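You operate a simulated robot arm through the tools that you are given. There is no shell and no other tool. Be economical: measure what you need, move in short steps, check, and stop when the job is done.

You are at the controls of a simulated robot arm. One attempt, no reset.

JOB
Top up the kindling bundles. At the end: three of the pickle weights from the table top by the fridge are in the silver steel colander; there are two kindling bundles on the grill end of the table, made up from those on the table top by the fridge; the black charcoal from the table top by the fridge stands on top of the white rice ball; whatever was shut is shut again. Leave all else as you found it, and nothing knocked over.

It is judged by the outcome, as a careful person would: the job done as asked, and still so three seconds after it is handed in. It fails if anything else is knocked over, pushed out of place, dropped, spilled or broken.

ROBOT AND FRAMES
A 7-joint arm with a two-finger parallel gripper, fixed in place. Base frame: the origin is at the foot of the arm, x ahead of it, y to its left, z up; the work surface is at about z = 0.72. Lengths are in m, angles in degrees, forces in N, time in s.
With the tool pointing down near the work surface it reaches from about 0.28 to 0.68 m from the base axis. Its first joint turns from -66.0 to 66.0 degrees. Payload 1.57 kg.
The tool frame sits at the grasp point between the pads (the TCP): z along the fingers, y along the line on which they close. The tips reach 0.03 m beyond it. The gripper opens to 0.11 m. The fingers are 0.024 m wide and 0.012 m thick; the gripper's body (0.048 by 0.112 m) begins 0.078 m behind the TCP.
Orientation is that of the tool frame in the base frame, as a unit quaternion [x, y, z, w]. With the fingers straight down and closing along the base's y, the tool's x points along the base's -x, its y along +y and its z along -z.

CONTROLS
- The arm moves only by the tool servo_tool. Its argument "steps" is one flat list of numbers, 7 for each row, row after row: the shift along the tool's x, y, z in m, then the turn, a rotation vector about the tool's x, y, z in degrees, then the gripper command, from -1 (shut) to 1 (fully open), values between in proportion. In form: [x, y, z, ax, ay, az, hand, x, y, z, ax, ay, az, hand, ...]. A call has 1 to 20 rows; each row shifts and turns the commanded pose from where the row before left it, along the tool's axes as they then stand. A row lasts 0.2 s, in which the tool goes at most 0.05 m and 8.6 degrees; a call with a longer step from one row to the next is refused whole, and so is a gripper value outside its range. A pose out of reach is approached as far as the arm can. The call stops where the force on the tool passes 40 N (or 10 N more than at its start, if that is more) or the arm is blocked; 0.2 s more then pass. Each finger travels about 0.108 m/s and halts on what it meets, pressing with about 32 N; the grip force reading is that of the motor and also rises with nothing between the fingers. The clock runs only during rows and for 0.2 s after the last one: add rows that do not move to give the fingers time. It gives the time, the measured TCP pose, the force on the tool (base axes), the opening and the grip force at its end, in the units of the frame above (readings bear some noise).
- Cameras (640 x 400 px; columns grow to the right, rows downward): "scene" is fixed at [0.1696, -0.4275, 1.371]; the picture's right is [0.48, -0.87, 0.00], its down [-0.75, -0.41, -0.52] and it looks along [0.46, 0.25, -0.85] (base axes); focal length 343 px, centre (320, 200). "wrist" rides on the gripper at [-0.036, 0, -0.08] in the tool frame; the picture's right is [0.00, -1.00, 0.00], its down [0.97, 0.00, -0.24] and it looks along [0.24, 0.00, 0.97] (tool axes); focal length 218 px, centre (320, 200). There is no depth. A picture from a camera that has moved, and an enlarged one, comes with that camera's place and axes in the base frame and with its lens.
- grab_frame(camera): a new picture of that camera. It takes no simulated time.
- close_up(camera, box): a new picture of the part [left, top, right, bottom] of that camera's present view, enlarged. It takes no simulated time.
- sign_off(): hands the job in; it is judged then, once.

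Go step by step. Nothing tells you positions but the pictures and the camera data: compare them with the known pose of the tool, close in by small moves and look again before you grip or let go. The budget is 120 turns and 64 pictures, counting those below and the enlarged ones. Unless the task says otherwise, let go and move clear before handing in.

The tools are called as a command line: name --argument value ..., lists and objects as JSON in quotes. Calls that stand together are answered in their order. servo_tool: Moves the arm, as the interface text tells. Its arguments: {"type":"object","properties":{"steps":{"type":"array","items":{"type":"number"}}},"required":["steps"]} The other tools are called the same way: grab_frame (camera) takes a picture; close_up (camera, box) takes an enlarged picture of a part of a camera's view; sign_off () hands the job in.

At the start:

```text
time_s: 0.0
tcp_pos: [0.4068, -0.1276, 0.9919]
tcp_rot: [0.0, 1.0, 0.001, 0.0]
wrist_force: [-0.7, 0.6, -0.3]
width: 0.1102
grip_force: 0.0
```

scene: 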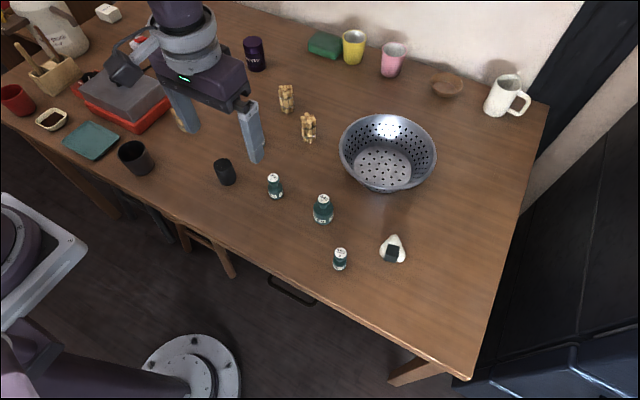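
wrist: 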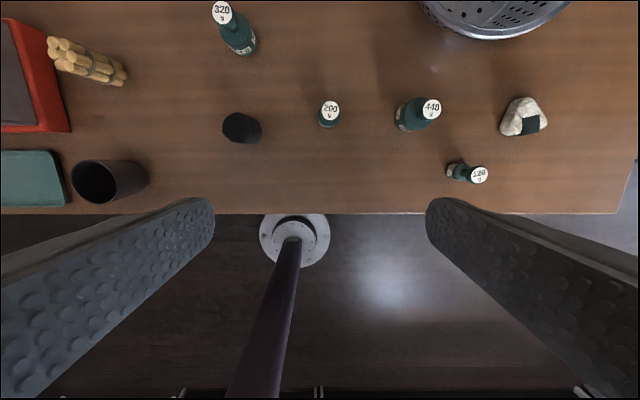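

I see a colander, a rice ball, several pickle weights, kindling bundles and a black cylinder on the table. I'll look closer before planning.

close_up --camera "scene" --box '[0, 0, 270, 200]'

close_up --camera "scene" --box '[190, 60, 450, 280]'

close_up --camera "wrist" --box '[200, 0, 560, 220]'

```text
2.00 times, centred on (135, 100) of scene
camera zoom: at [0.1696, -0.4275, 1.371], right [0.48, -0.87, 0.0], down [-0.75, -0.41, -0.52], along [0.46, 0.25, -0.85], focal length 686 px, centre (690, 400)
```

zoom: 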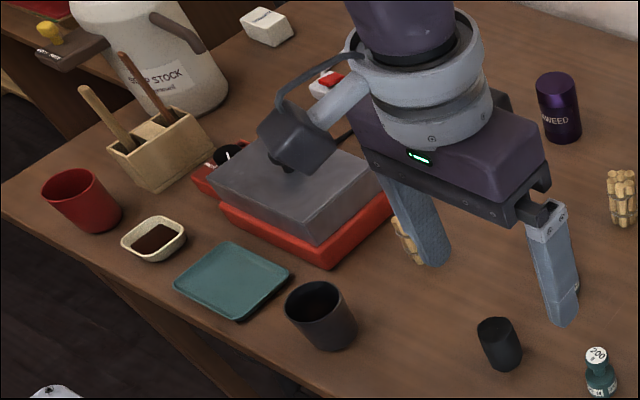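

```text
1.82 times, centred on (320, 170) of scene
camera zoom: at [0.1696, -0.4275, 1.371], right [0.48, -0.87, 0.0], down [-0.75, -0.41, -0.52], along [0.46, 0.25, -0.85], focal length 624 px, centre (320, 254)
```

zoom: 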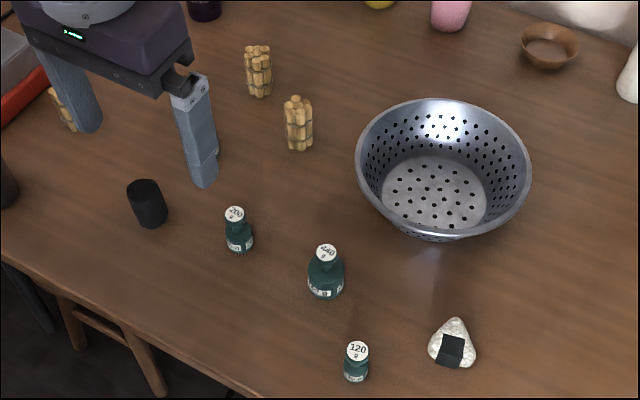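

```text
1.78 times, centred on (380, 110) of wrist
camera zoom: at [0.4435, -0.1277, 1.0698], right [0.0, -1.0, 0.0], down [-0.97, 0.0, 0.24], along [-0.24, 0.0, -0.97], focal length 388 px, centre (213, 360)
```

zoom: 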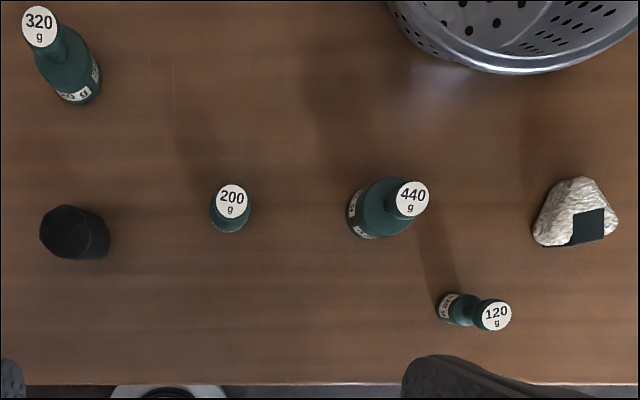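

The grill end is to the left, with one kindling bundle there; two bundles, four weights and the charcoal are on the fridge side. I'll move over the colander side to see it and the kindling.

servo_tool --steps '[-0.033, -0.035, -0.01, 0, 0, 0, 1, -0.033, -0.035, -0.01, 0, 0, 0, 1, -0.033, -0.035, -0.01, 0, 0, 0, 1, 0, 0, 0, 0, 0, 0, 1]'

grab_frame --camera "wrist"

grab_frame --camera "scene"

```text
time_s: 1.0
tcp_pos: [0.5067, -0.2337, 1.0191]
tcp_rot: [0.0, 1.0, 0.001, -0.001]
wrist_force: [-1.0, -0.4, 0.3]
width: 0.1096
grip_force: 0.1
```

```text
58 pictures are left
camera wrist: at [0.5429, -0.2354, 1.098], right [0.0, -1.0, 0.0], down [-0.97, 0.0, 0.24], along [-0.24, 0.0, -0.97], focal length 218 px, centre (320, 200)
```

wrist: 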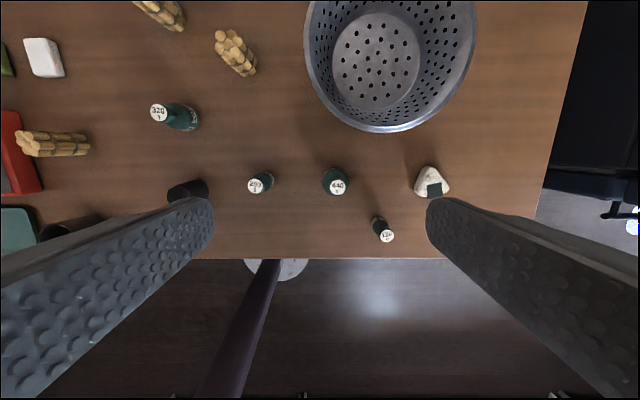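

```text
57 pictures are left
```

scene: 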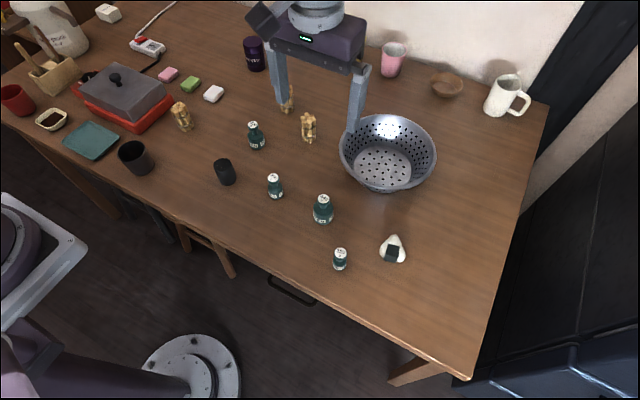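

The colander centre is near (0.667,-0.317), and the nearer kindling near (0.668,-0.115). I'll look closely at the rice ball and charcoal shapes and the grill end.

close_up --camera "scene" --box '[320, 220, 430, 290]'

close_up --camera "scene" --box '[80, 50, 280, 190]'

close_up --camera "wrist" --box '[300, 130, 480, 250]'

```text
5.71 times, centred on (375, 255) of scene
camera zoom: at [0.1696, -0.4276, 1.371], right [0.48, -0.87, 0.0], down [-0.75, -0.41, -0.52], along [0.46, 0.25, -0.85], focal length 1961 px, centre (6, -114)
```

zoom: 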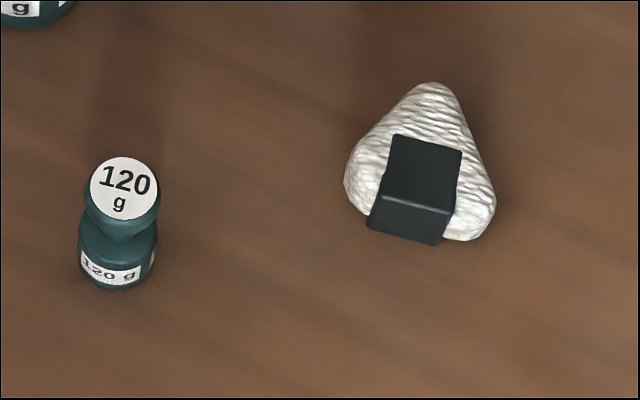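

```text
2.86 times, centred on (180, 120) of scene
camera zoom: at [0.1696, -0.4276, 1.371], right [0.48, -0.87, 0.0], down [-0.75, -0.41, -0.52], along [0.46, 0.25, -0.85], focal length 981 px, centre (720, 429)
```

zoom: 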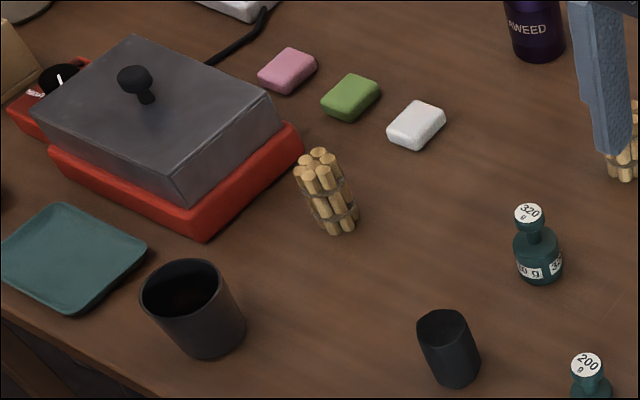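

```text
3.33 times, centred on (390, 190) of wrist
camera zoom: at [0.5429, -0.2354, 1.098], right [0.0, -1.0, 0.0], down [-0.97, 0.0, 0.24], along [-0.24, 0.0, -0.97], focal length 728 px, centre (87, 233)
```

zoom: 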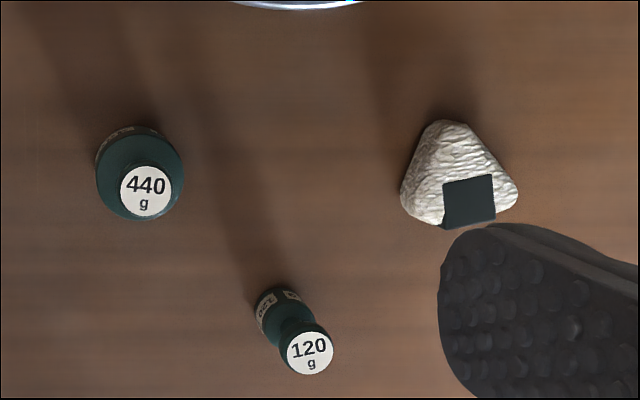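

The rice ball lies flat, so its top is a usable platform. I'll start with the 200 g weight: hover above it and look.

servo_tool --steps '[0.0042, 0.0232, 0.038, 0, 0, 0, 0.2, 0.0042, 0.0232, 0.038, 0, 0, 0, 0.2, 0.0042, 0.0232, 0.038, 0, 0, 0, 0.2, 0.0042, 0.0232, 0.038, 0, 0, 0, 0.2, 0, 0, 0, 0, 0, 0, 0.2]'

grab_frame --camera "wrist"

```text
time_s: 2.2
tcp_pos: [0.4878, -0.141, 0.8663]
tcp_rot: [0.0, 1.0, 0.0, 0.0]
wrist_force: [0.3, 0.4, 0.1]
width: 0.0662
grip_force: 0.0
```

```text
53 pictures are left
camera wrist: at [0.5253, -0.1413, 0.9457], right [0.0, -1.0, 0.0], down [-0.97, 0.0, 0.24], along [-0.24, 0.0, -0.97], focal length 218 px, centre (320, 200)
```

wrist: 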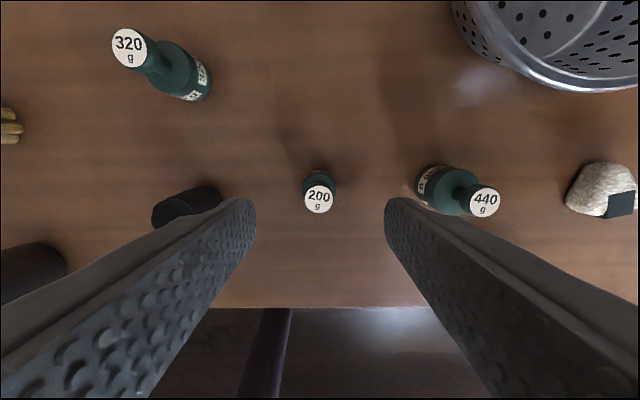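

The 200 g weight is directly beneath the fingers at about (0.490,-0.140). Descending and gripping.

servo_tool --steps '[-0.003, 0.0, 0.04, 0, 0, 0, 0.2, 0, 0, 0.04, 0, 0, 0, 0.2, 0, 0, 0.028, 0, 0, 0, 0.2, 0, 0, 0, 0, 0, 0, 0.2, 0, 0, 0, 0, 0, 0, -1, 0, 0, 0, 0, 0, 0, -1, 0, 0, 0, 0, 0, 0, -1]'

```text
time_s: 3.8
tcp_pos: [0.4917, -0.1416, 0.7614]
tcp_rot: [0.0, 1.0, 0.0, 0.0]
wrist_force: [-0.2, 0.5, 0.4]
width: 0.0309
grip_force: 32.0
```

Gripped the 200 g weight (0.031 wide). Lifting, yawing toward the colander and moving above it, checking reach.

servo_tool --steps '[0, 0, -0.045, 0, 0, 0, -1, 0, 0, -0.045, 0, 0, 0, -1, 0, 0, -0.04, 0, 0, 8.33, -1, 0, 0, 0, 0, 0, 8.33, -1, 0, 0, 0, 0, 0, 8.33, -1, -0.0426, -0.0108, 0, 0, 0, 0, -1, -0.0426, -0.0108, 0, 0, 0, 0, -1, -0.0426, -0.0108, 0, 0, 0, 0, -1, -0.0426, -0.0108, 0, 0, 0, 0, -1, -0.0426, -0.0108, 0, 0, 0, 0, -1, 0, 0, 0, 0, 0, 0, -1, 0, 0, 0, 0, 0, 0, -1]'

grab_frame --camera "scene"

grab_frame --camera "wrist"

```text
time_s: 6.4
tcp_pos: [0.6376, -0.2582, 0.8922]
tcp_rot: [0.217, 0.976, 0.0, 0.001]
wrist_force: [-0.5, 0.1, -1.3]
width: 0.031
grip_force: 31.7
out of reach, approached as far as the arm can: row 10
```

```text
52 pictures are left
```

scene: 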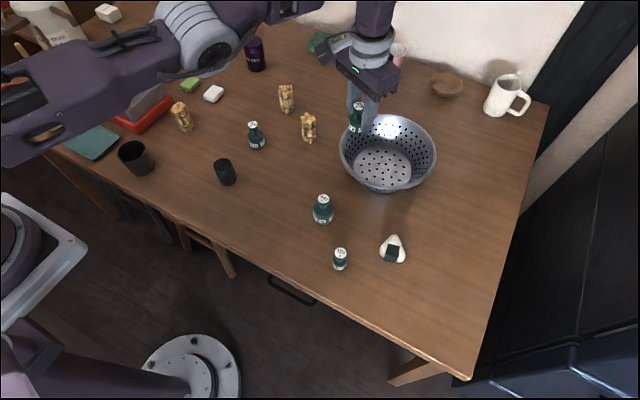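

```text
51 pictures are left
camera wrist: at [0.6698, -0.2737, 0.9708], right [-0.42, -0.91, 0.0], down [-0.88, 0.41, 0.24], along [-0.22, 0.1, -0.97], focal length 218 px, centre (320, 200)
```

wrist: 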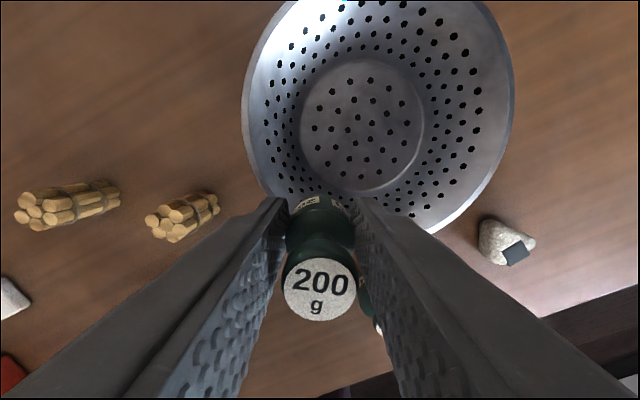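

Vertical reach ends at r≈0.688; the colander floor centre is r≈0.74. I'll tilt the tool outward about 16° to gain reach.

servo_tool --steps '[0, 0, 0, 0, -8, 0, -1, 0, 0, 0, 0, -8, 0, -1, 0, 0, 0, 0, 0, 0, -1, 0, 0, 0, 0, 0, 0, -1]'

```text
time_s: 7.4
tcp_pos: [0.6376, -0.2573, 0.8928]
tcp_rot: [0.216, 0.976, 0.0, 0.0]
wrist_force: [0.3, 0.1, -1.7]
width: 0.0309
grip_force: 32.0
out of reach, approached as far as the arm can: row 1, 2
```

It didn't tilt at the limit. I'll back off inward a bit, then tilt.

servo_tool --steps '[0.04, 0, 0, 0, 0, 0, -1, 0.02, 0, 0, 0, 0, 0, -1, 0, 0, 0, 0, -8, 0, -1, 0, 0, 0, 0, -8, 0, -1, 0, 0, 0, 0, 0, 0, -1]'

```text
time_s: 8.6
tcp_pos: [0.6177, -0.2519, 0.8931]
tcp_rot: [0.215, 0.966, -0.031, 0.136]
wrist_force: [0.4, -0.6, -1.4]
width: 0.0308
grip_force: 31.3
out of reach, approached as far as the arm can: row 1
```

Tilt works there. Now extend outward over the colander floor.

servo_tool --steps '[-0.0272, -0.0063, 0.0078, 0, 0, 0, -1, -0.0272, -0.0063, 0.0078, 0, 0, 0, -1, -0.0272, -0.0063, 0.0078, 0, 0, 0, -1, 0, 0, 0, 0, 0, 0, -1]'

grab_frame --camera "wrist"

```text
time_s: 9.6
tcp_pos: [0.6865, -0.3038, 0.8928]
tcp_rot: [0.215, 0.967, -0.031, 0.135]
wrist_force: [0.1, -0.9, -1.1]
width: 0.031
grip_force: 32.5
```

```text
50 pictures are left
camera wrist: at [0.6982, -0.3104, 0.9772], right [-0.42, -0.91, 0.0], down [-0.91, 0.42, -0.04], along [0.03, -0.02, -1.0], focal length 218 px, centre (320, 200)
```

wrist: 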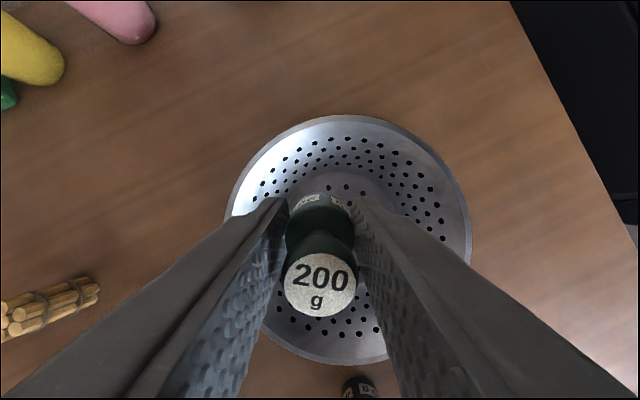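

Over the floor now. Lowering toward it.

servo_tool --steps '[0.0092, 0, 0.032, 0, 0, 0, -1, 0.0092, 0, 0.032, 0, 0, 0, -1, 0.0083, 0, 0.0288, 0, 0, 0, -1, 0, 0, 0, 0, 0, 0, -1]'

close_up --camera "scene" --box '[320, 80, 460, 210]'

```text
time_s: 10.6
tcp_pos: [0.6858, -0.3017, 0.7958]
tcp_rot: [0.215, 0.967, -0.03, 0.136]
wrist_force: [0.5, -0.3, -1.8]
width: 0.0309
grip_force: 32.3
out of reach, approached as far as the arm can: row 3
```

```text
3.08 times, centred on (390, 145) of scene
camera zoom: at [0.1696, -0.4276, 1.371], right [0.48, -0.87, 0.0], down [-0.75, -0.41, -0.52], along [0.46, 0.25, -0.85], focal length 1056 px, centre (105, 369)
```

zoom: 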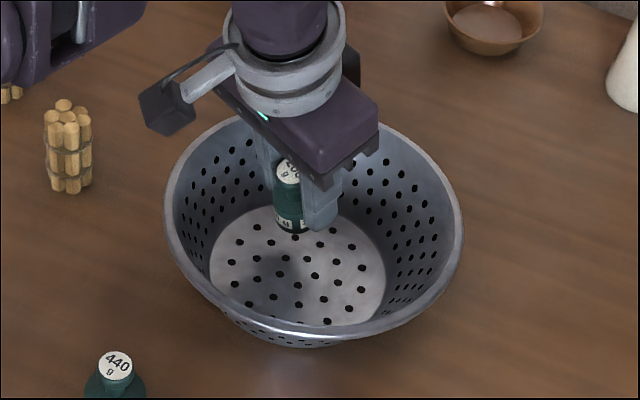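

Still reachable a bit closer in. I'll move inward slightly while lowering in small steps.

servo_tool --steps '[0.0144, 0, -0.0041, 0, 0, 0, -1, 0.0041, 0, 0.0144, 0, 0, 0, -1, 0.0014, 0, 0.0048, 0, 0, 0, -1, 0, 0, 0, 0, 0, 0, -1]'

close_up --camera "scene" --box '[320, 80, 460, 210]'

```text
time_s: 11.6
tcp_pos: [0.6698, -0.2969, 0.7748]
tcp_rot: [0.215, 0.967, -0.03, 0.136]
wrist_force: [1.0, 1.0, -1.9]
width: 0.0309
grip_force: 32.1
```

```text
3.08 times, centred on (390, 145) of scene
camera zoom: at [0.1696, -0.4276, 1.371], right [0.48, -0.87, 0.0], down [-0.75, -0.41, -0.52], along [0.46, 0.25, -0.85], focal length 1056 px, centre (105, 369)
```

zoom: 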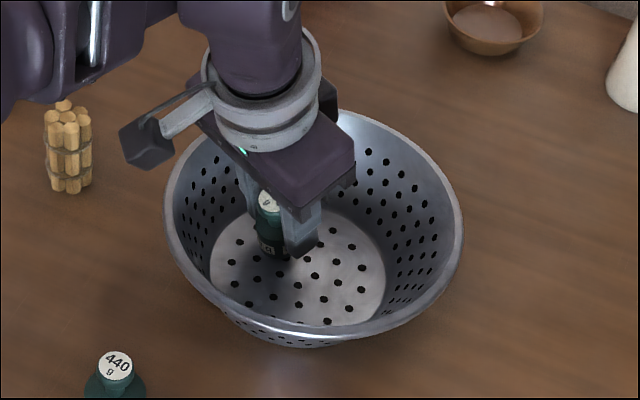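

No contact yet; creeping down.

servo_tool --steps '[0.0008, 0, 0.0029, 0, 0, 0, -1, 0, 0, 0, 0, 0, 0, -1]'

servo_tool --steps '[0.0008, 0, 0.0029, 0, 0, 0, -1, 0, 0, 0, 0, 0, 0, -1]'

```text
time_s: 12.2
tcp_pos: [0.6711, -0.2961, 0.7725]
tcp_rot: [0.215, 0.967, -0.03, 0.136]
wrist_force: [-0.5, 0.2, -1.1]
width: 0.0307
grip_force: 31.8
```

```text
time_s: 12.8
tcp_pos: [0.6709, -0.2975, 0.769]
tcp_rot: [0.214, 0.967, -0.031, 0.137]
wrist_force: [-2.8, 1.1, 9.6]
width: 0.031
grip_force: 31.9
```

Contact with the floor. Opening a little and backing out.

servo_tool --steps '[0, 0, 0, 0, 0, 0, -0.25, 0, 0, 0, 0, 0, 0, -0.2, 0, 0, 0, 0, 0, 0, -0.2, 0, 0, 0, 0, 0, 0, -0.2]'

close_up --camera "scene" --box '[320, 80, 460, 210]'

grab_frame --camera "wrist"

```text
time_s: 13.8
tcp_pos: [0.6709, -0.2977, 0.7686]
tcp_rot: [0.214, 0.967, -0.03, 0.136]
wrist_force: [-0.4, 0.0, -1.0]
width: 0.0442
grip_force: 0.0
```

```text
3.08 times, centred on (390, 145) of scene
camera zoom: at [0.1696, -0.4275, 1.371], right [0.48, -0.87, 0.0], down [-0.75, -0.41, -0.52], along [0.46, 0.25, -0.85], focal length 1056 px, centre (105, 369)
```

zoom: 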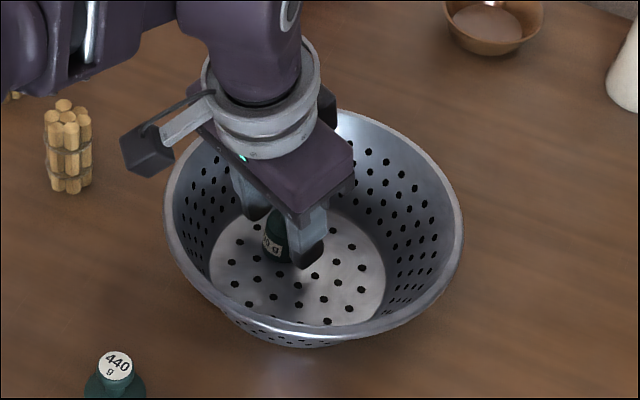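

```text
46 pictures are left
camera wrist: at [0.6826, -0.3025, 0.8545], right [-0.42, -0.91, 0.0], down [-0.91, 0.42, -0.04], along [0.03, -0.02, -1.0], focal length 218 px, centre (320, 200)
```

wrist: 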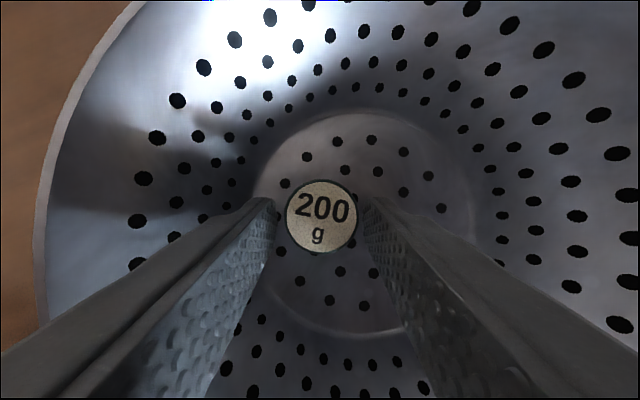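

The 200 g stands upright in the colander. Backing out, untilting and going to hover above the 120 g weight.

servo_tool --steps '[0, 0, -0.02, 0, 0, 0, -0.2, 0, 0, -0.045, 0, 0, 0, -0.2, 0, 0, -0.045, 0, 0, 0, -0.2, 0, 0, 0, 0, 8, 0, -0.2, 0, 0, 0, 0, 8, 0, -0.2, 0.038, -0.031, 0, 0, 0, 0, 0, 0.038, -0.031, 0, 0, 0, 0, 0, 0.038, -0.031, 0, 0, 0, 0, 0, 0.038, -0.031, 0, 0, 0, 0, 0, 0.038, -0.031, 0, 0, 0, 0, 0, 0, 0, 0, 0, 0, 0, 0]'

grab_frame --camera "wrist"

```text
time_s: 16.2
tcp_pos: [0.6303, -0.2767, 0.8796]
tcp_rot: [0.217, 0.976, 0.0, 0.0]
wrist_force: [0.1, -0.7, 0.1]
width: 0.055
grip_force: 0.0
out of reach, approached as far as the arm can: row 5, 6, 7, 8, 9, 10
```

```text
45 pictures are left
camera wrist: at [0.6638, -0.2927, 0.9585], right [-0.42, -0.91, 0.0], down [-0.88, 0.41, 0.24], along [-0.22, 0.1, -0.97], focal length 218 px, centre (320, 200)
```

wrist: 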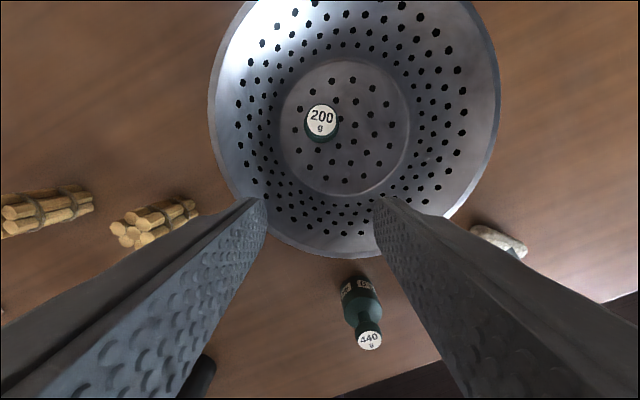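

The arm got stuck at the edge of reach. I'll pull inward first.

servo_tool --steps '[0.04, 0, 0, 0, 0, 0, 0, 0.04, 0, 0, 0, 0, 0, 0, 0, 0, 0, 0, 0, 0, 0]'

```text
time_s: 17.0
tcp_pos: [0.6308, -0.2764, 0.8794]
tcp_rot: [0.217, 0.976, 0.0, 0.0]
wrist_force: [0.1, -0.4, 0.2]
width: 0.055
grip_force: 0.1
out of reach, approached as far as the arm can: row 1, 2
```

Small steps worked before, so try those.

servo_tool --steps '[0.015, 0, 0, 0, 0, 0, 0, 0.015, 0, 0, 0, 0, 0, 0, 0.02, 0, 0, 0, 0, 0, 0, 0.03, 0, 0, 0, 0, 0, 0]'

```text
time_s: 18.0
tcp_pos: [0.5584, -0.2432, 0.8786]
tcp_rot: [0.218, 0.976, 0.0, 0.0]
wrist_force: [1.4, -0.8, -0.6]
width: 0.0549
grip_force: 0.0
```

That works. Now to the 120 g.

servo_tool --steps '[0.024, -0.0395, 0.005, 0, 0, 0, 0, 0.024, -0.0395, 0.005, 0, 0, 0, 0, 0.024, -0.0395, 0.005, 0, 0, 0, 0, 0.024, -0.0395, 0.005, 0, 0, 0, 0, 0, 0, 0, 0, 0, 0, 0]'

grab_frame --camera "wrist"

```text
time_s: 19.2
tcp_pos: [0.4032, -0.345, 0.8565]
tcp_rot: [0.216, 0.976, 0.0, 0.0]
wrist_force: [-0.7, 0.5, 0.3]
width: 0.0555
grip_force: 0.0
```

```text
44 pictures are left
camera wrist: at [0.4355, -0.36, 0.9352], right [-0.42, -0.91, 0.0], down [-0.88, 0.41, 0.24], along [-0.22, 0.1, -0.97], focal length 218 px, centre (320, 200)
```

wrist: 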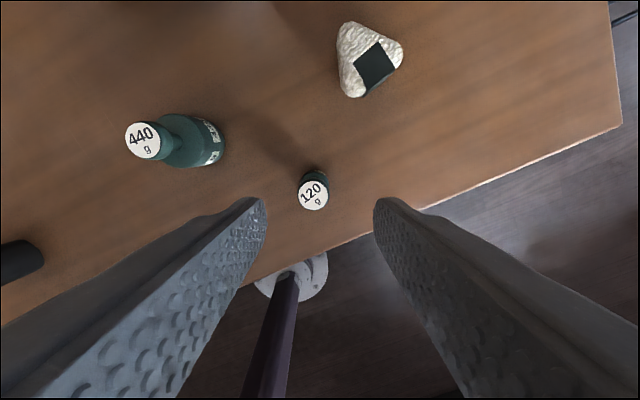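

120 g is at about (0.408,-0.340). Aligning, descending, gripping.

servo_tool --steps '[-0.003, 0.0055, 0.04, 0, 0, 0, 0, 0, 0, 0.04, 0, 0, 0, 0, 0, 0, 0.018, 0, 0, 0, 0, 0, 0, 0, 0, 0, 0, 0, 0, 0, 0, 0, 0, 0, -1, 0, 0, 0, 0, 0, 0, -1, 0, 0, 0, 0, 0, 0, -1]'

```text
time_s: 20.8
tcp_pos: [0.4087, -0.3421, 0.76]
tcp_rot: [0.217, 0.976, 0.001, 0.0]
wrist_force: [-0.2, -0.5, -0.1]
width: 0.0252
grip_force: 32.2
```

Gripped. Lifting, moving out, tilting and extending over the colander beside the 200 g.

servo_tool --steps '[0, 0, -0.045, 0, 0, 0, -1, 0, 0, -0.045, 0, 0, 0, -1, 0, 0, -0.04, 0, 0, 0, -1, -0.034, 0.0263, 0, 0, 0, 0, -1, -0.034, 0.0263, 0, 0, 0, 0, -1, -0.034, 0.0263, 0, 0, 0, 0, -1, -0.033, 0.0263, 0, 0, 0, 0, -1, 0, 0, 0, 0, -8, 0, -1, 0, 0, 0, 0, -8, 0, -1, -0.0271, 0, 0.0078, 0, 0, 0, -1, -0.0271, 0, 0.0078, 0, 0, 0, -1, -0.0271, 0, 0.0078, 0, 0, 0, -1, 0, 0, 0, 0, 0, 0, -1]'

grab_frame --camera "wrist"

```text
time_s: 23.6
tcp_pos: [0.6526, -0.3393, 0.8893]
tcp_rot: [0.215, 0.967, -0.03, 0.135]
wrist_force: [0.8, 0.3, -0.9]
width: 0.0252
grip_force: 32.0
```

```text
43 pictures are left
camera wrist: at [0.6649, -0.346, 0.9745], right [-0.42, -0.91, 0.0], down [-0.91, 0.42, -0.04], along [0.03, -0.02, -1.0], focal length 218 px, centre (320, 200)
```

wrist: 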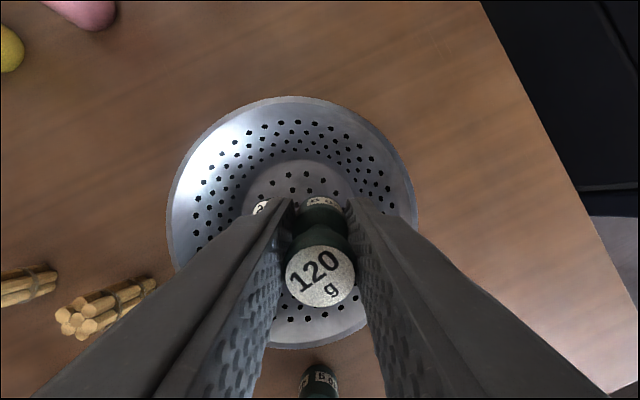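

Aligned with a gap to the 200 g. Lowering.

servo_tool --steps '[0.0079, 0, 0.0276, 0, 0, 0, -1, 0.0079, 0, 0.0276, 0, 0, 0, -1, 0.0079, 0, 0.0276, 0, 0, 0, -1, 0.0075, 0, 0.0262, 0, 0, 0, -1, 0, 0, 0, 0, 0, 0, -1]'

servo_tool --steps '[0.0008, 0, 0.0029, 0, 0, 0, -1, 0, 0, 0, 0, 0, 0, -1]'

servo_tool --steps '[0.0006, 0, 0.0019, 0, 0, 0, -1, 0, 0, 0, 0, 0, 0, -1]'

```text
time_s: 24.8
tcp_pos: [0.651, -0.3404, 0.7747]
tcp_rot: [0.215, 0.967, -0.031, 0.136]
wrist_force: [-0.1, 0.2, -1.1]
width: 0.025
grip_force: 31.9
```

```text
time_s: 25.4
tcp_pos: [0.6516, -0.3394, 0.7732]
tcp_rot: [0.215, 0.967, -0.031, 0.136]
wrist_force: [0.5, 1.1, -1.8]
width: 0.0251
grip_force: 31.8
```

```text
time_s: 26.0
tcp_pos: [0.6512, -0.339, 0.7706]
tcp_rot: [0.215, 0.967, -0.03, 0.137]
wrist_force: [-0.3, -0.6, -1.3]
width: 0.0249
grip_force: 32.0
```

servo_tool --steps '[0.0006, 0, 0.0025, 0, 0, 0, -1, 0, 0, 0, 0, 0, 0, -1]'

servo_tool --steps '[0.0006, 0, 0.0019, 0, 0, 0, -1, 0, 0, 0, 0, 0, 0, -1]'

```text
time_s: 26.6
tcp_pos: [0.6525, -0.3389, 0.7689]
tcp_rot: [0.214, 0.967, -0.03, 0.137]
wrist_force: [0.0, -0.5, -1.1]
width: 0.0251
grip_force: 32.3
```

```text
time_s: 27.2
tcp_pos: [0.6521, -0.3397, 0.7675]
tcp_rot: [0.215, 0.967, -0.031, 0.137]
wrist_force: [-0.8, 0.5, 2.5]
width: 0.025
grip_force: 32.1
```

The force has turned, so the 120 g is on the floor. Opening slightly and backing out.

servo_tool --steps '[0, 0, 0, 0, 0, 0, -0.4, 0, 0, 0, 0, 0, 0, -0.33, 0, 0, 0, 0, 0, 0, -0.33, 0, 0, -0.02, 0, 0, 0, -0.33, 0, 0, -0.045, 0, 0, 0, -0.33, 0, 0, -0.045, 0, 0, 0, -0.33, 0.02, 0, 0, 0, 0, 0, -0.33, 0.02, 0, 0, 0, 0, 0, -0.33, 0.02, 0, 0, 0, 0, 0, -0.33]'

close_up --camera "scene" --box '[320, 80, 460, 210]'

```text
time_s: 29.2
tcp_pos: [0.5704, -0.3018, 0.8551]
tcp_rot: [0.215, 0.967, -0.031, 0.137]
wrist_force: [-0.3, 0.5, -0.6]
width: 0.0371
grip_force: 0.1
```

```text
3.08 times, centred on (390, 145) of scene
camera zoom: at [0.1696, -0.4276, 1.371], right [0.48, -0.87, 0.0], down [-0.75, -0.41, -0.52], along [0.46, 0.25, -0.85], focal length 1056 px, centre (105, 369)
```

zoom: 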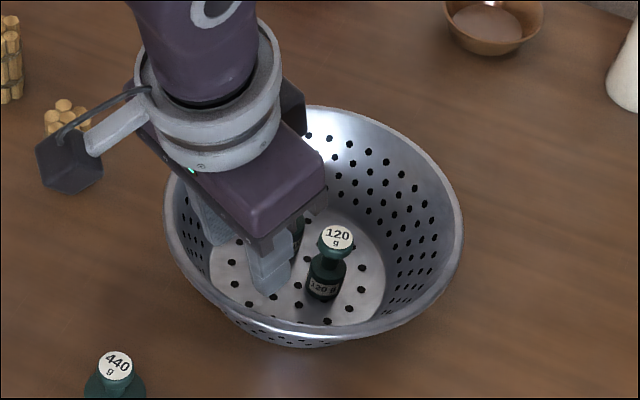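

Both stand upright. Next the 320 g at about (0.586,-0.021): untilt and hover there.

servo_tool --steps '[0, 0, -0.02, 0, 8, 0, 0, 0, 0, 0, 0, 8, 0, 0, 0.0173, 0.0435, 0, 0, 0, 0, 0.1, 0.0173, 0.0435, 0, 0, 0, 0, 0.1, 0.0173, 0.0435, 0, 0, 0, 0, 0.1, 0.0173, 0.0435, 0, 0, 0, 0, 0.1, 0.0173, 0.0435, 0, 0, 0, 0, 0.1, 0.0173, 0.0435, 0, 0, 0, 0, 0.1, 0, 0, 0, 0, 0, 0, 0.1]'

grab_frame --camera "wrist"

```text
time_s: 31.2
tcp_pos: [0.5819, -0.0187, 0.8762]
tcp_rot: [0.216, 0.976, 0.001, 0.0]
wrist_force: [0.0, 0.0, 0.1]
width: 0.0606
grip_force: 0.0
```

```text
41 pictures are left
camera wrist: at [0.6159, -0.0344, 0.955], right [-0.42, -0.91, 0.0], down [-0.88, 0.41, 0.24], along [-0.22, 0.1, -0.97], focal length 218 px, centre (320, 200)
```

wrist: 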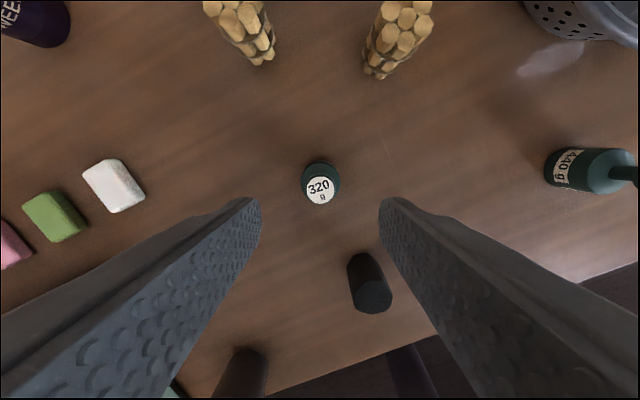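

Centered on the 320 g; descend and grip.

servo_tool --steps '[-0.0045, 0, 0.04, 0, 0, 0, 0.1, 0, 0, 0.04, 0, 0, 0, 0.1, 0, 0, 0.034, 0, 0, 0, 0.1, 0, 0, 0, 0, 0, 0, 0.1, 0, 0, 0, 0, 0, 0, -1, 0, 0, 0, 0, 0, 0, -1, 0, 0, 0, 0, 0, 0, -1]'

```text
time_s: 32.8
tcp_pos: [0.5877, -0.0186, 0.7618]
tcp_rot: [0.216, 0.976, 0.001, 0.0]
wrist_force: [0.4, 0.9, -0.1]
width: 0.0371
grip_force: 32.6
```

Gripped (0.037). Lifting and carrying to the near side of the colander floor.

servo_tool --steps '[0, 0, -0.045, 0, 0, 0, -1, 0, 0, -0.045, 0, 0, 0, -1, 0, 0, -0.045, 0, 0, 0, -1, -0.0167, -0.04, 0, 0, 0, 0, -1, -0.0167, -0.04, 0, 0, 0, 0, -1, -0.0167, -0.04, 0, 0, 0, 0, -1, -0.0167, -0.04, 0, 0, 0, 0, -1, -0.0167, -0.04, 0, 0, 0, 0, -1, -0.0167, -0.04, 0, 0, 0, 0, -1, 0, 0, 0, 0, -8, 0, -1, 0, 0, 0, 0, -8, 0, -1, -0.0269, 0, 0.0077, 0, 0, 0, -1, -0.0269, 0, 0.0077, 0, 0, 0, -1, 0, 0, 0, 0, 0, 0, -1]'

grab_frame --camera "wrist"

```text
time_s: 35.8
tcp_pos: [0.6275, -0.3057, 0.8963]
tcp_rot: [0.215, 0.967, -0.03, 0.136]
wrist_force: [0.0, 0.1, -3.4]
width: 0.037
grip_force: 32.2
```

```text
40 pictures are left
camera wrist: at [0.6402, -0.311, 0.9818], right [-0.42, -0.91, 0.0], down [-0.91, 0.42, -0.04], along [0.03, -0.02, -1.0], focal length 218 px, centre (320, 200)
```

wrist: 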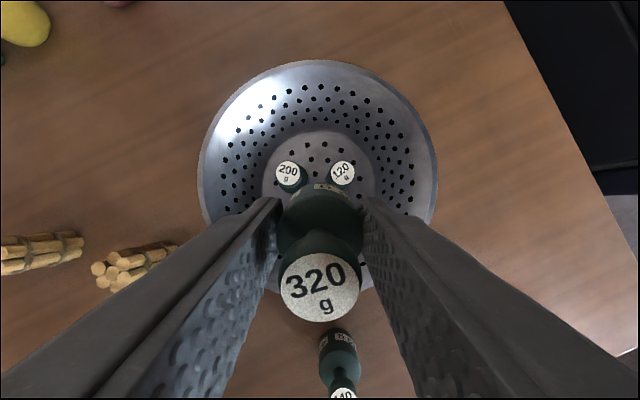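

The spot is clear; both others stand upright. Lowering with a slight sideways centering.

servo_tool --steps '[0.0083, 0.003, 0.0288, 0, 0, 0, -1, 0.0083, 0, 0.0288, 0, 0, 0, -1, 0.0083, 0, 0.0288, 0, 0, 0, -1, 0.0077, 0, 0.0269, 0, 0, 0, -1, 0, 0, 0, 0, 0, 0, -1]'

servo_tool --steps '[0.0008, 0, 0.0026, 0, 0, 0, -1, 0, 0, 0, 0, 0, 0, -1]'

servo_tool --steps '[0.0007, 0, 0.0022, 0, 0, 0, -1, 0, 0, 0, 0, 0, 0, -1]'

```text
time_s: 37.0
tcp_pos: [0.6287, -0.3011, 0.7784]
tcp_rot: [0.215, 0.967, -0.029, 0.136]
wrist_force: [-0.3, -0.5, -2.9]
width: 0.0368
grip_force: 31.7
```

```text
time_s: 37.6
tcp_pos: [0.6282, -0.3013, 0.7759]
tcp_rot: [0.215, 0.967, -0.031, 0.135]
wrist_force: [-0.7, 0.5, -3.1]
width: 0.0366
grip_force: 32.1
```

```text
time_s: 38.2
tcp_pos: [0.6298, -0.3016, 0.7738]
tcp_rot: [0.215, 0.967, -0.031, 0.137]
wrist_force: [0.2, -0.2, -3.0]
width: 0.0371
grip_force: 32.0
```

servo_tool --steps '[0.0007, 0, 0.0024, 0, 0, 0, -1, 0, 0, 0, 0, 0, 0, -1]'

servo_tool --steps '[0.0004, 0, 0.0015, 0, 0, 0, -1, 0, 0, 0, 0, 0, 0, -1]'

```text
time_s: 38.8
tcp_pos: [0.6277, -0.3023, 0.7713]
tcp_rot: [0.215, 0.967, -0.03, 0.135]
wrist_force: [-0.5, 0.0, -4.0]
width: 0.0368
grip_force: 31.5
```

```text
time_s: 39.4
tcp_pos: [0.6289, -0.3028, 0.7695]
tcp_rot: [0.215, 0.967, -0.031, 0.137]
wrist_force: [-2.8, 2.2, 6.9]
width: 0.0369
grip_force: 32.5
```

Contact. Releasing and backing out.

servo_tool --steps '[0, 0, 0, 0, 0, 0, -0.2, 0, 0, 0, 0, 0, 0, -0.14, 0, 0, 0, 0, 0, 0, -0.14, 0, 0, -0.02, 0, 0, 0, -0.14, 0, 0, -0.045, 0, 0, 0, -0.14, 0, 0, -0.045, 0, 0, 0, -0.14, 0.02, 0, 0, 0, 0, 0, -0.14, 0.02, 0, -0.03, 0, 0, 0, -0.14, 0, 0, 0, 0, 0, 0, -0.14]'

close_up --camera "scene" --box '[320, 80, 460, 210]'

grab_frame --camera "wrist"

```text
time_s: 41.4
tcp_pos: [0.5569, -0.2707, 0.8915]
tcp_rot: [0.214, 0.967, -0.029, 0.136]
wrist_force: [-0.2, 0.3, 0.3]
width: 0.0471
grip_force: 0.0
```

```text
3.08 times, centred on (390, 145) of scene
camera zoom: at [0.1696, -0.4275, 1.371], right [0.48, -0.87, 0.0], down [-0.75, -0.41, -0.52], along [0.46, 0.25, -0.85], focal length 1056 px, centre (105, 369)
```

zoom: 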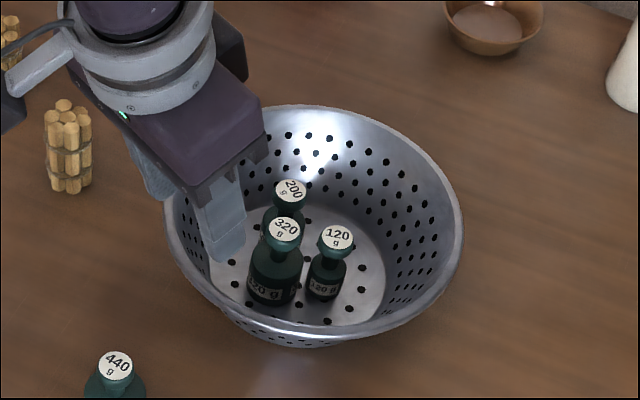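

```text
38 pictures are left
camera wrist: at [0.569, -0.2755, 0.9782], right [-0.42, -0.91, 0.0], down [-0.91, 0.42, -0.04], along [0.03, -0.02, -1.0], focal length 218 px, centre (320, 200)
```

wrist: 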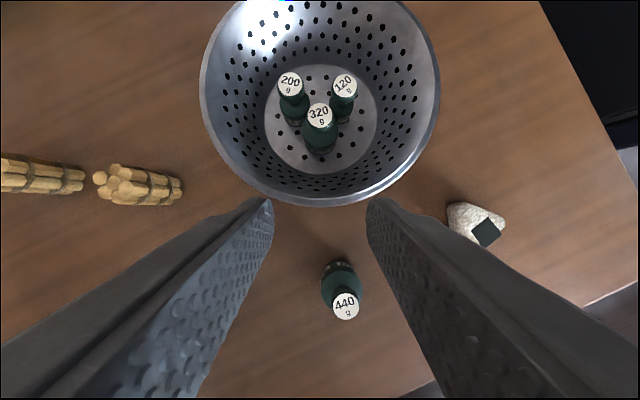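

All three weights stand upright in the colander. Next, kindling: untilt, yaw toward it and hover.

servo_tool --steps '[0, 0, 0, 0, 8, 0, 0.1, 0, 0, 0, 0, 7.8, 0, 0.1, 0, 0, 0, 0, 0, -7.5, 0.1, 0, 0, 0, 0, 0, -7.5, 0.1, -0.011, 0.043, 0, 0, 0, 0, 0.1, -0.011, 0.043, 0, 0, 0, 0, 0.1, -0.011, 0.043, 0, 0, 0, 0, 0.1, -0.011, 0.043, 0, 0, 0, 0, 0.1, 0, 0, 0, 0, 0, 0, 0.1]'

grab_frame --camera "wrist"

```text
time_s: 43.4
tcp_pos: [0.6332, -0.1068, 0.8926]
tcp_rot: [0.087, 0.996, -0.001, 0.001]
wrist_force: [-0.3, 0.1, -0.5]
width: 0.0603
grip_force: 0.1
```

```text
37 pictures are left
camera wrist: at [0.6693, -0.114, 0.9715], right [-0.17, -0.98, 0.0], down [-0.96, 0.17, 0.24], along [-0.23, 0.04, -0.97], focal length 218 px, centre (320, 200)
```

wrist: 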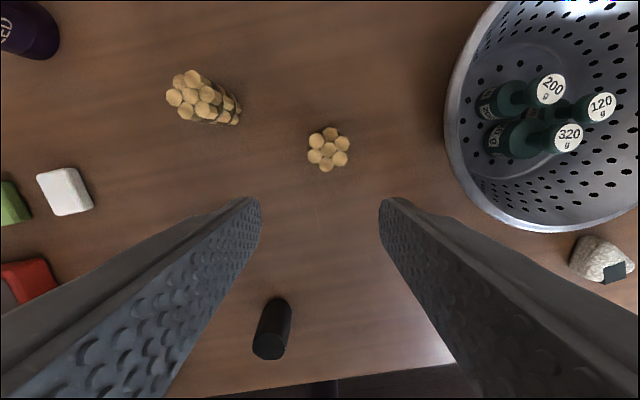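

The bundle is at about (0.666,-0.120). Align over it before descending.

servo_tool --steps '[-0.0174, -0.0035, 0.01, 0, 0, 0, 0.1, -0.0174, -0.0035, 0.01, 0, 0, 0, 0.1, 0, 0, 0.02, 0, 0, 0, 0.1, 0, 0, 0, 0, 0, 0, 0.1]'

grab_frame --camera "wrist"

```text
time_s: 44.4
tcp_pos: [0.6662, -0.1203, 0.8533]
tcp_rot: [0.086, 0.996, -0.001, 0.002]
wrist_force: [0.5, -0.2, -0.2]
width: 0.0605
grip_force: 0.0
```

```text
36 pictures are left
camera wrist: at [0.7021, -0.1276, 0.9322], right [-0.17, -0.98, 0.0], down [-0.96, 0.17, 0.24], along [-0.23, 0.04, -0.97], focal length 218 px, centre (320, 200)
```

wrist: 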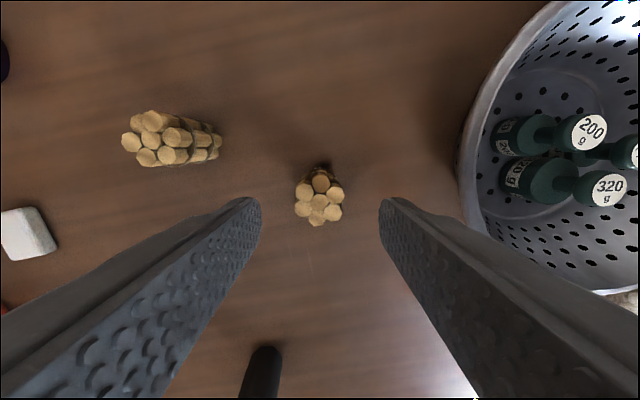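

Centered. Descending and gripping.

servo_tool --steps '[-0.002, 0, 0.03, 0, 0, 0, 0.1, 0, 0, 0.03, 0, 0, 0, 0.1, 0, 0, 0.028, 0, 0, 0, 0.1, 0, 0, 0, 0, 0, 0, 0.1]'

servo_tool --steps '[0, 0, 0, 0, 0, 0, -1, 0, 0, 0, 0, 0, 0, -1, 0, 0, 0, 0, 0, 0, -1]'

```text
time_s: 45.4
tcp_pos: [0.6681, -0.1222, 0.765]
tcp_rot: [0.086, 0.996, -0.001, 0.002]
wrist_force: [-1.0, 0.4, -0.8]
width: 0.0606
grip_force: 0.0
```

```text
time_s: 46.2
tcp_pos: [0.6683, -0.1214, 0.7653]
tcp_rot: [0.087, 0.996, -0.001, 0.002]
wrist_force: [0.5, 0.2, -0.5]
width: 0.0353
grip_force: 31.8
```

Gripped. Lift, retract and carry toward the grill end at height, then look.

servo_tool --steps '[0, 0, -0.045, 0, 0, 0, -1, 0, 0, -0.045, 0, 0, 0, -1, 0, 0, -0.045, 0, 0, 0, -1, 0.015, 0, 0, 0, 0, 0, -1, 0.015, 0, 0, 0, 0, 0, -1, 0.03, 0, 0, 0, 0, 0, -1, 0.045, 0, 0, 0, 0, 0, -1, 0.0218, 0.0322, 0, 0, 0, -5, -1, 0.0218, 0.0322, 0, 0, 0, -5, -1, 0.0218, 0.0322, 0, 0, 0, 0, -1, 0.0218, 0.0322, 0, 0, 0, 0, -1, 0.0218, 0.0322, 0, 0, 0, 0, -1, 0.0218, 0.0322, 0, 0, 0, 0, -1, 0, 0, 0, 0, 0, 0, -1]'

grab_frame --camera "wrist"

grab_frame --camera "scene"

```text
time_s: 49.2
tcp_pos: [0.4454, 0.0956, 0.8985]
tcp_rot: [0.001, 1.0, -0.001, 0.001]
wrist_force: [-0.2, -0.5, -0.9]
width: 0.0352
grip_force: 32.4
```

```text
35 pictures are left
camera wrist: at [0.4816, 0.0947, 0.9773], right [0.0, -1.0, 0.0], down [-0.97, 0.0, 0.24], along [-0.24, 0.0, -0.97], focal length 218 px, centre (320, 200)
```

wrist: 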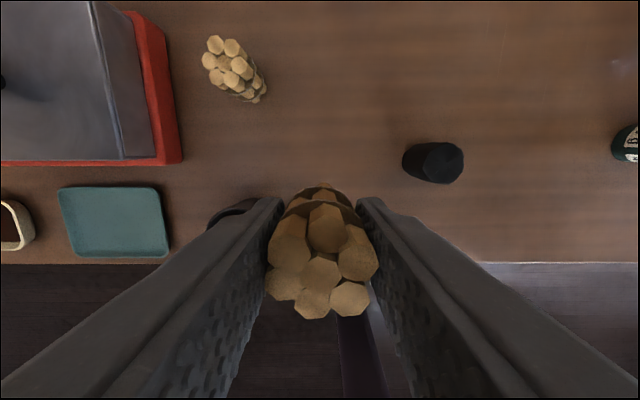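

```text
34 pictures are left
```

scene: 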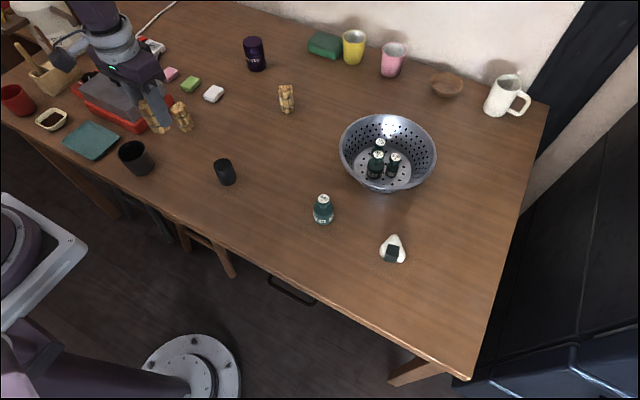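

Existing grill-end bundle is at ~(0.545,0.170), cup ~(0.395,0.165), tray edge y≈0.243. I'll set this bundle at (0.478,0.182), in the free gap.

servo_tool --steps '[-0.011, 0.029, 0, 0, 0, 0, -1, -0.011, 0.029, 0, 0, 0, 0, -1, -0.011, 0.028, 0, 0, 0, 0, -1, 0, 0, 0.03, 0, 0, 0, -1, 0, 0, 0, 0, 0, 0, -1]'

grab_frame --camera "wrist"

close_up --camera "scene" --box '[80, 50, 280, 190]'

```text
time_s: 50.4
tcp_pos: [0.4773, 0.1801, 0.8684]
tcp_rot: [0.0, 1.0, -0.001, 0.002]
wrist_force: [-1.1, 0.6, -1.0]
width: 0.035
grip_force: 31.6
```

```text
33 pictures are left
camera wrist: at [0.5132, 0.1807, 0.9467], right [0.0, -1.0, 0.0], down [-0.97, 0.0, 0.24], along [-0.24, 0.0, -0.97], focal length 218 px, centre (320, 200)
```

wrist: 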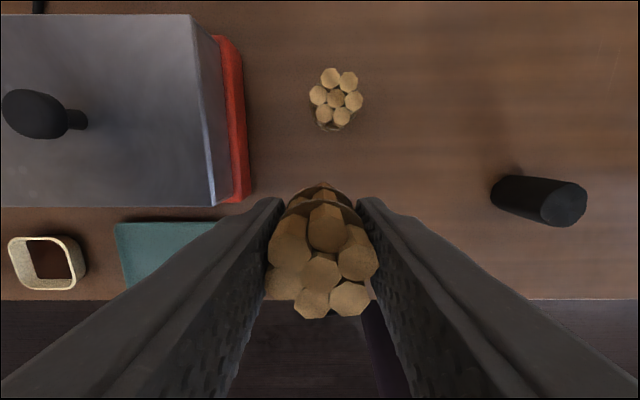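

```text
2.86 times, centred on (180, 120) of scene
camera zoom: at [0.1696, -0.4275, 1.371], right [0.48, -0.87, 0.0], down [-0.75, -0.41, -0.52], along [0.46, 0.25, -0.85], focal length 981 px, centre (720, 429)
```

zoom: 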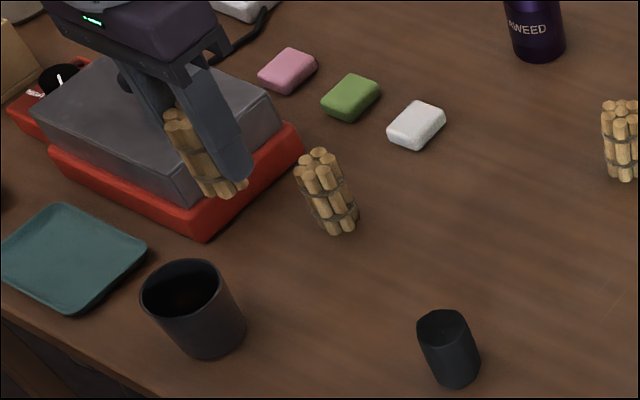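

Clear all round. Lowering to the table.

servo_tool --steps '[0, 0, 0.035, 0, 0, 0, -1, 0, 0, 0.035, 0, 0, 0, -1, 0, 0, 0.029, 0, 0, 0, -1, 0, 0, 0, 0, 0, 0, -1]'

servo_tool --steps '[0, 0, 0.003, 0, 0, 0, -1, 0, 0, 0, 0, 0, 0, -1]'

servo_tool --steps '[0, 0, 0.002, 0, 0, 0, -1, 0, 0, 0, 0, 0, 0, -1]'

```text
time_s: 51.4
tcp_pos: [0.4748, 0.1811, 0.7682]
tcp_rot: [-0.001, 1.0, -0.001, 0.002]
wrist_force: [-0.7, 0.4, 0.5]
width: 0.0351
grip_force: 32.7
```

```text
time_s: 52.0
tcp_pos: [0.475, 0.1807, 0.7675]
tcp_rot: [0.0, 1.0, -0.001, 0.002]
wrist_force: [-4.6, -1.3, 26.2]
width: 0.035
grip_force: 31.5
```

```text
time_s: 52.6
tcp_pos: [0.4758, 0.1811, 0.7647]
tcp_rot: [0.0, 1.0, -0.001, 0.003]
wrist_force: [-2.4, -1.9, 24.0]
width: 0.0349
grip_force: 32.6
```

On the table. Relax slightly, release, and lift clear.

servo_tool --steps '[0, 0, -0.002, 0, 0, 0, -1, 0, 0, 0, 0, 0, 0, -0.2, 0, 0, 0, 0, 0, 0, -0.1, 0, 0, 0, 0, 0, 0, -0.1, 0, 0, -0.02, 0, 0, 0, -0.1, 0, 0, -0.04, 0, 0, 0, -0.1, 0, 0, -0.045, 0, 0, 0, -0.1, 0, 0, 0, 0, 0, 0, -0.1]'

close_up --camera "scene" --box '[80, 50, 280, 190]'

```text
time_s: 54.4
tcp_pos: [0.4765, 0.1817, 0.8713]
tcp_rot: [-0.001, 1.0, 0.0, 0.001]
wrist_force: [-0.9, -0.1, 0.5]
width: 0.0497
grip_force: 0.0
```

```text
2.86 times, centred on (180, 120) of scene
camera zoom: at [0.1696, -0.4275, 1.371], right [0.48, -0.87, 0.0], down [-0.75, -0.41, -0.52], along [0.46, 0.25, -0.85], focal length 981 px, centre (720, 429)
```

zoom: 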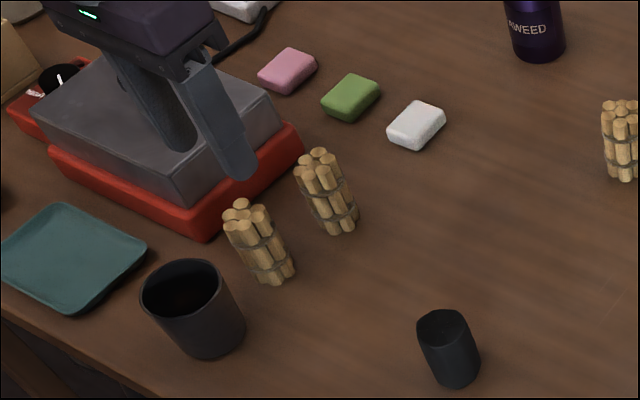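

The second bundle stands at the grill end. Now the charcoal: hover above it.

servo_tool --steps '[0.0015, -0.04, 0, 0, 0, 0, 0.1, 0.0015, -0.04, 0, 0, 0, 0, 0.1, 0.0015, -0.04, 0, 0, 0, 0, 0.1, 0.0015, -0.04, 0, 0, 0, 0, 0.1, 0.0015, -0.039, 0, 0, 0, 0, 0.1, 0, 0, 0, 0, 0, 0, 0.1]'

grab_frame --camera "wrist"

```text
time_s: 55.8
tcp_pos: [0.4683, -0.0191, 0.8725]
tcp_rot: [0.0, 1.0, -0.001, 0.002]
wrist_force: [-0.9, 0.0, -0.6]
width: 0.0603
grip_force: 0.2
```

```text
30 pictures are left
camera wrist: at [0.5044, -0.0188, 0.9513], right [0.0, -1.0, 0.0], down [-0.97, 0.0, 0.24], along [-0.24, 0.0, -0.97], focal length 218 px, centre (320, 200)
```

wrist: 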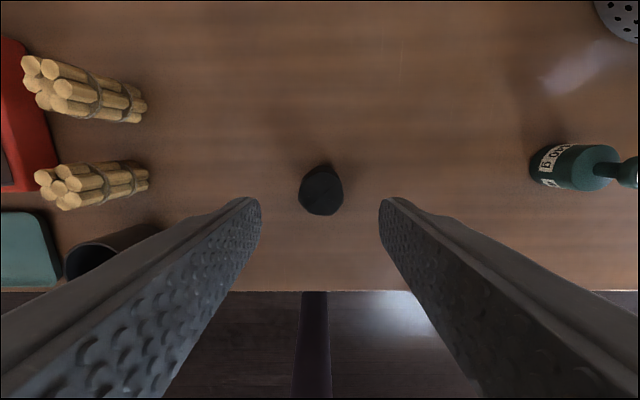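

Centered over the charcoal. Descending and gripping.

servo_tool --steps '[0.001, -0.0005, 0.04, 0, 0, 0, 0.1, 0, 0, 0.04, 0, 0, 0, 0.1, 0, 0, 0.031, 0, 0, 0, 0.1, 0, 0, 0, 0, 0, 0, 0.1, 0, 0, 0, 0, 0, 0, -1, 0, 0, 0, 0, 0, 0, -1, 0, 0, 0, 0, 0, 0, -1]'

```text
time_s: 57.4
tcp_pos: [0.4664, -0.0188, 0.7601]
tcp_rot: [0.001, 1.0, -0.001, 0.001]
wrist_force: [-0.8, 0.2, -0.2]
width: 0.0386
grip_force: 31.9
```

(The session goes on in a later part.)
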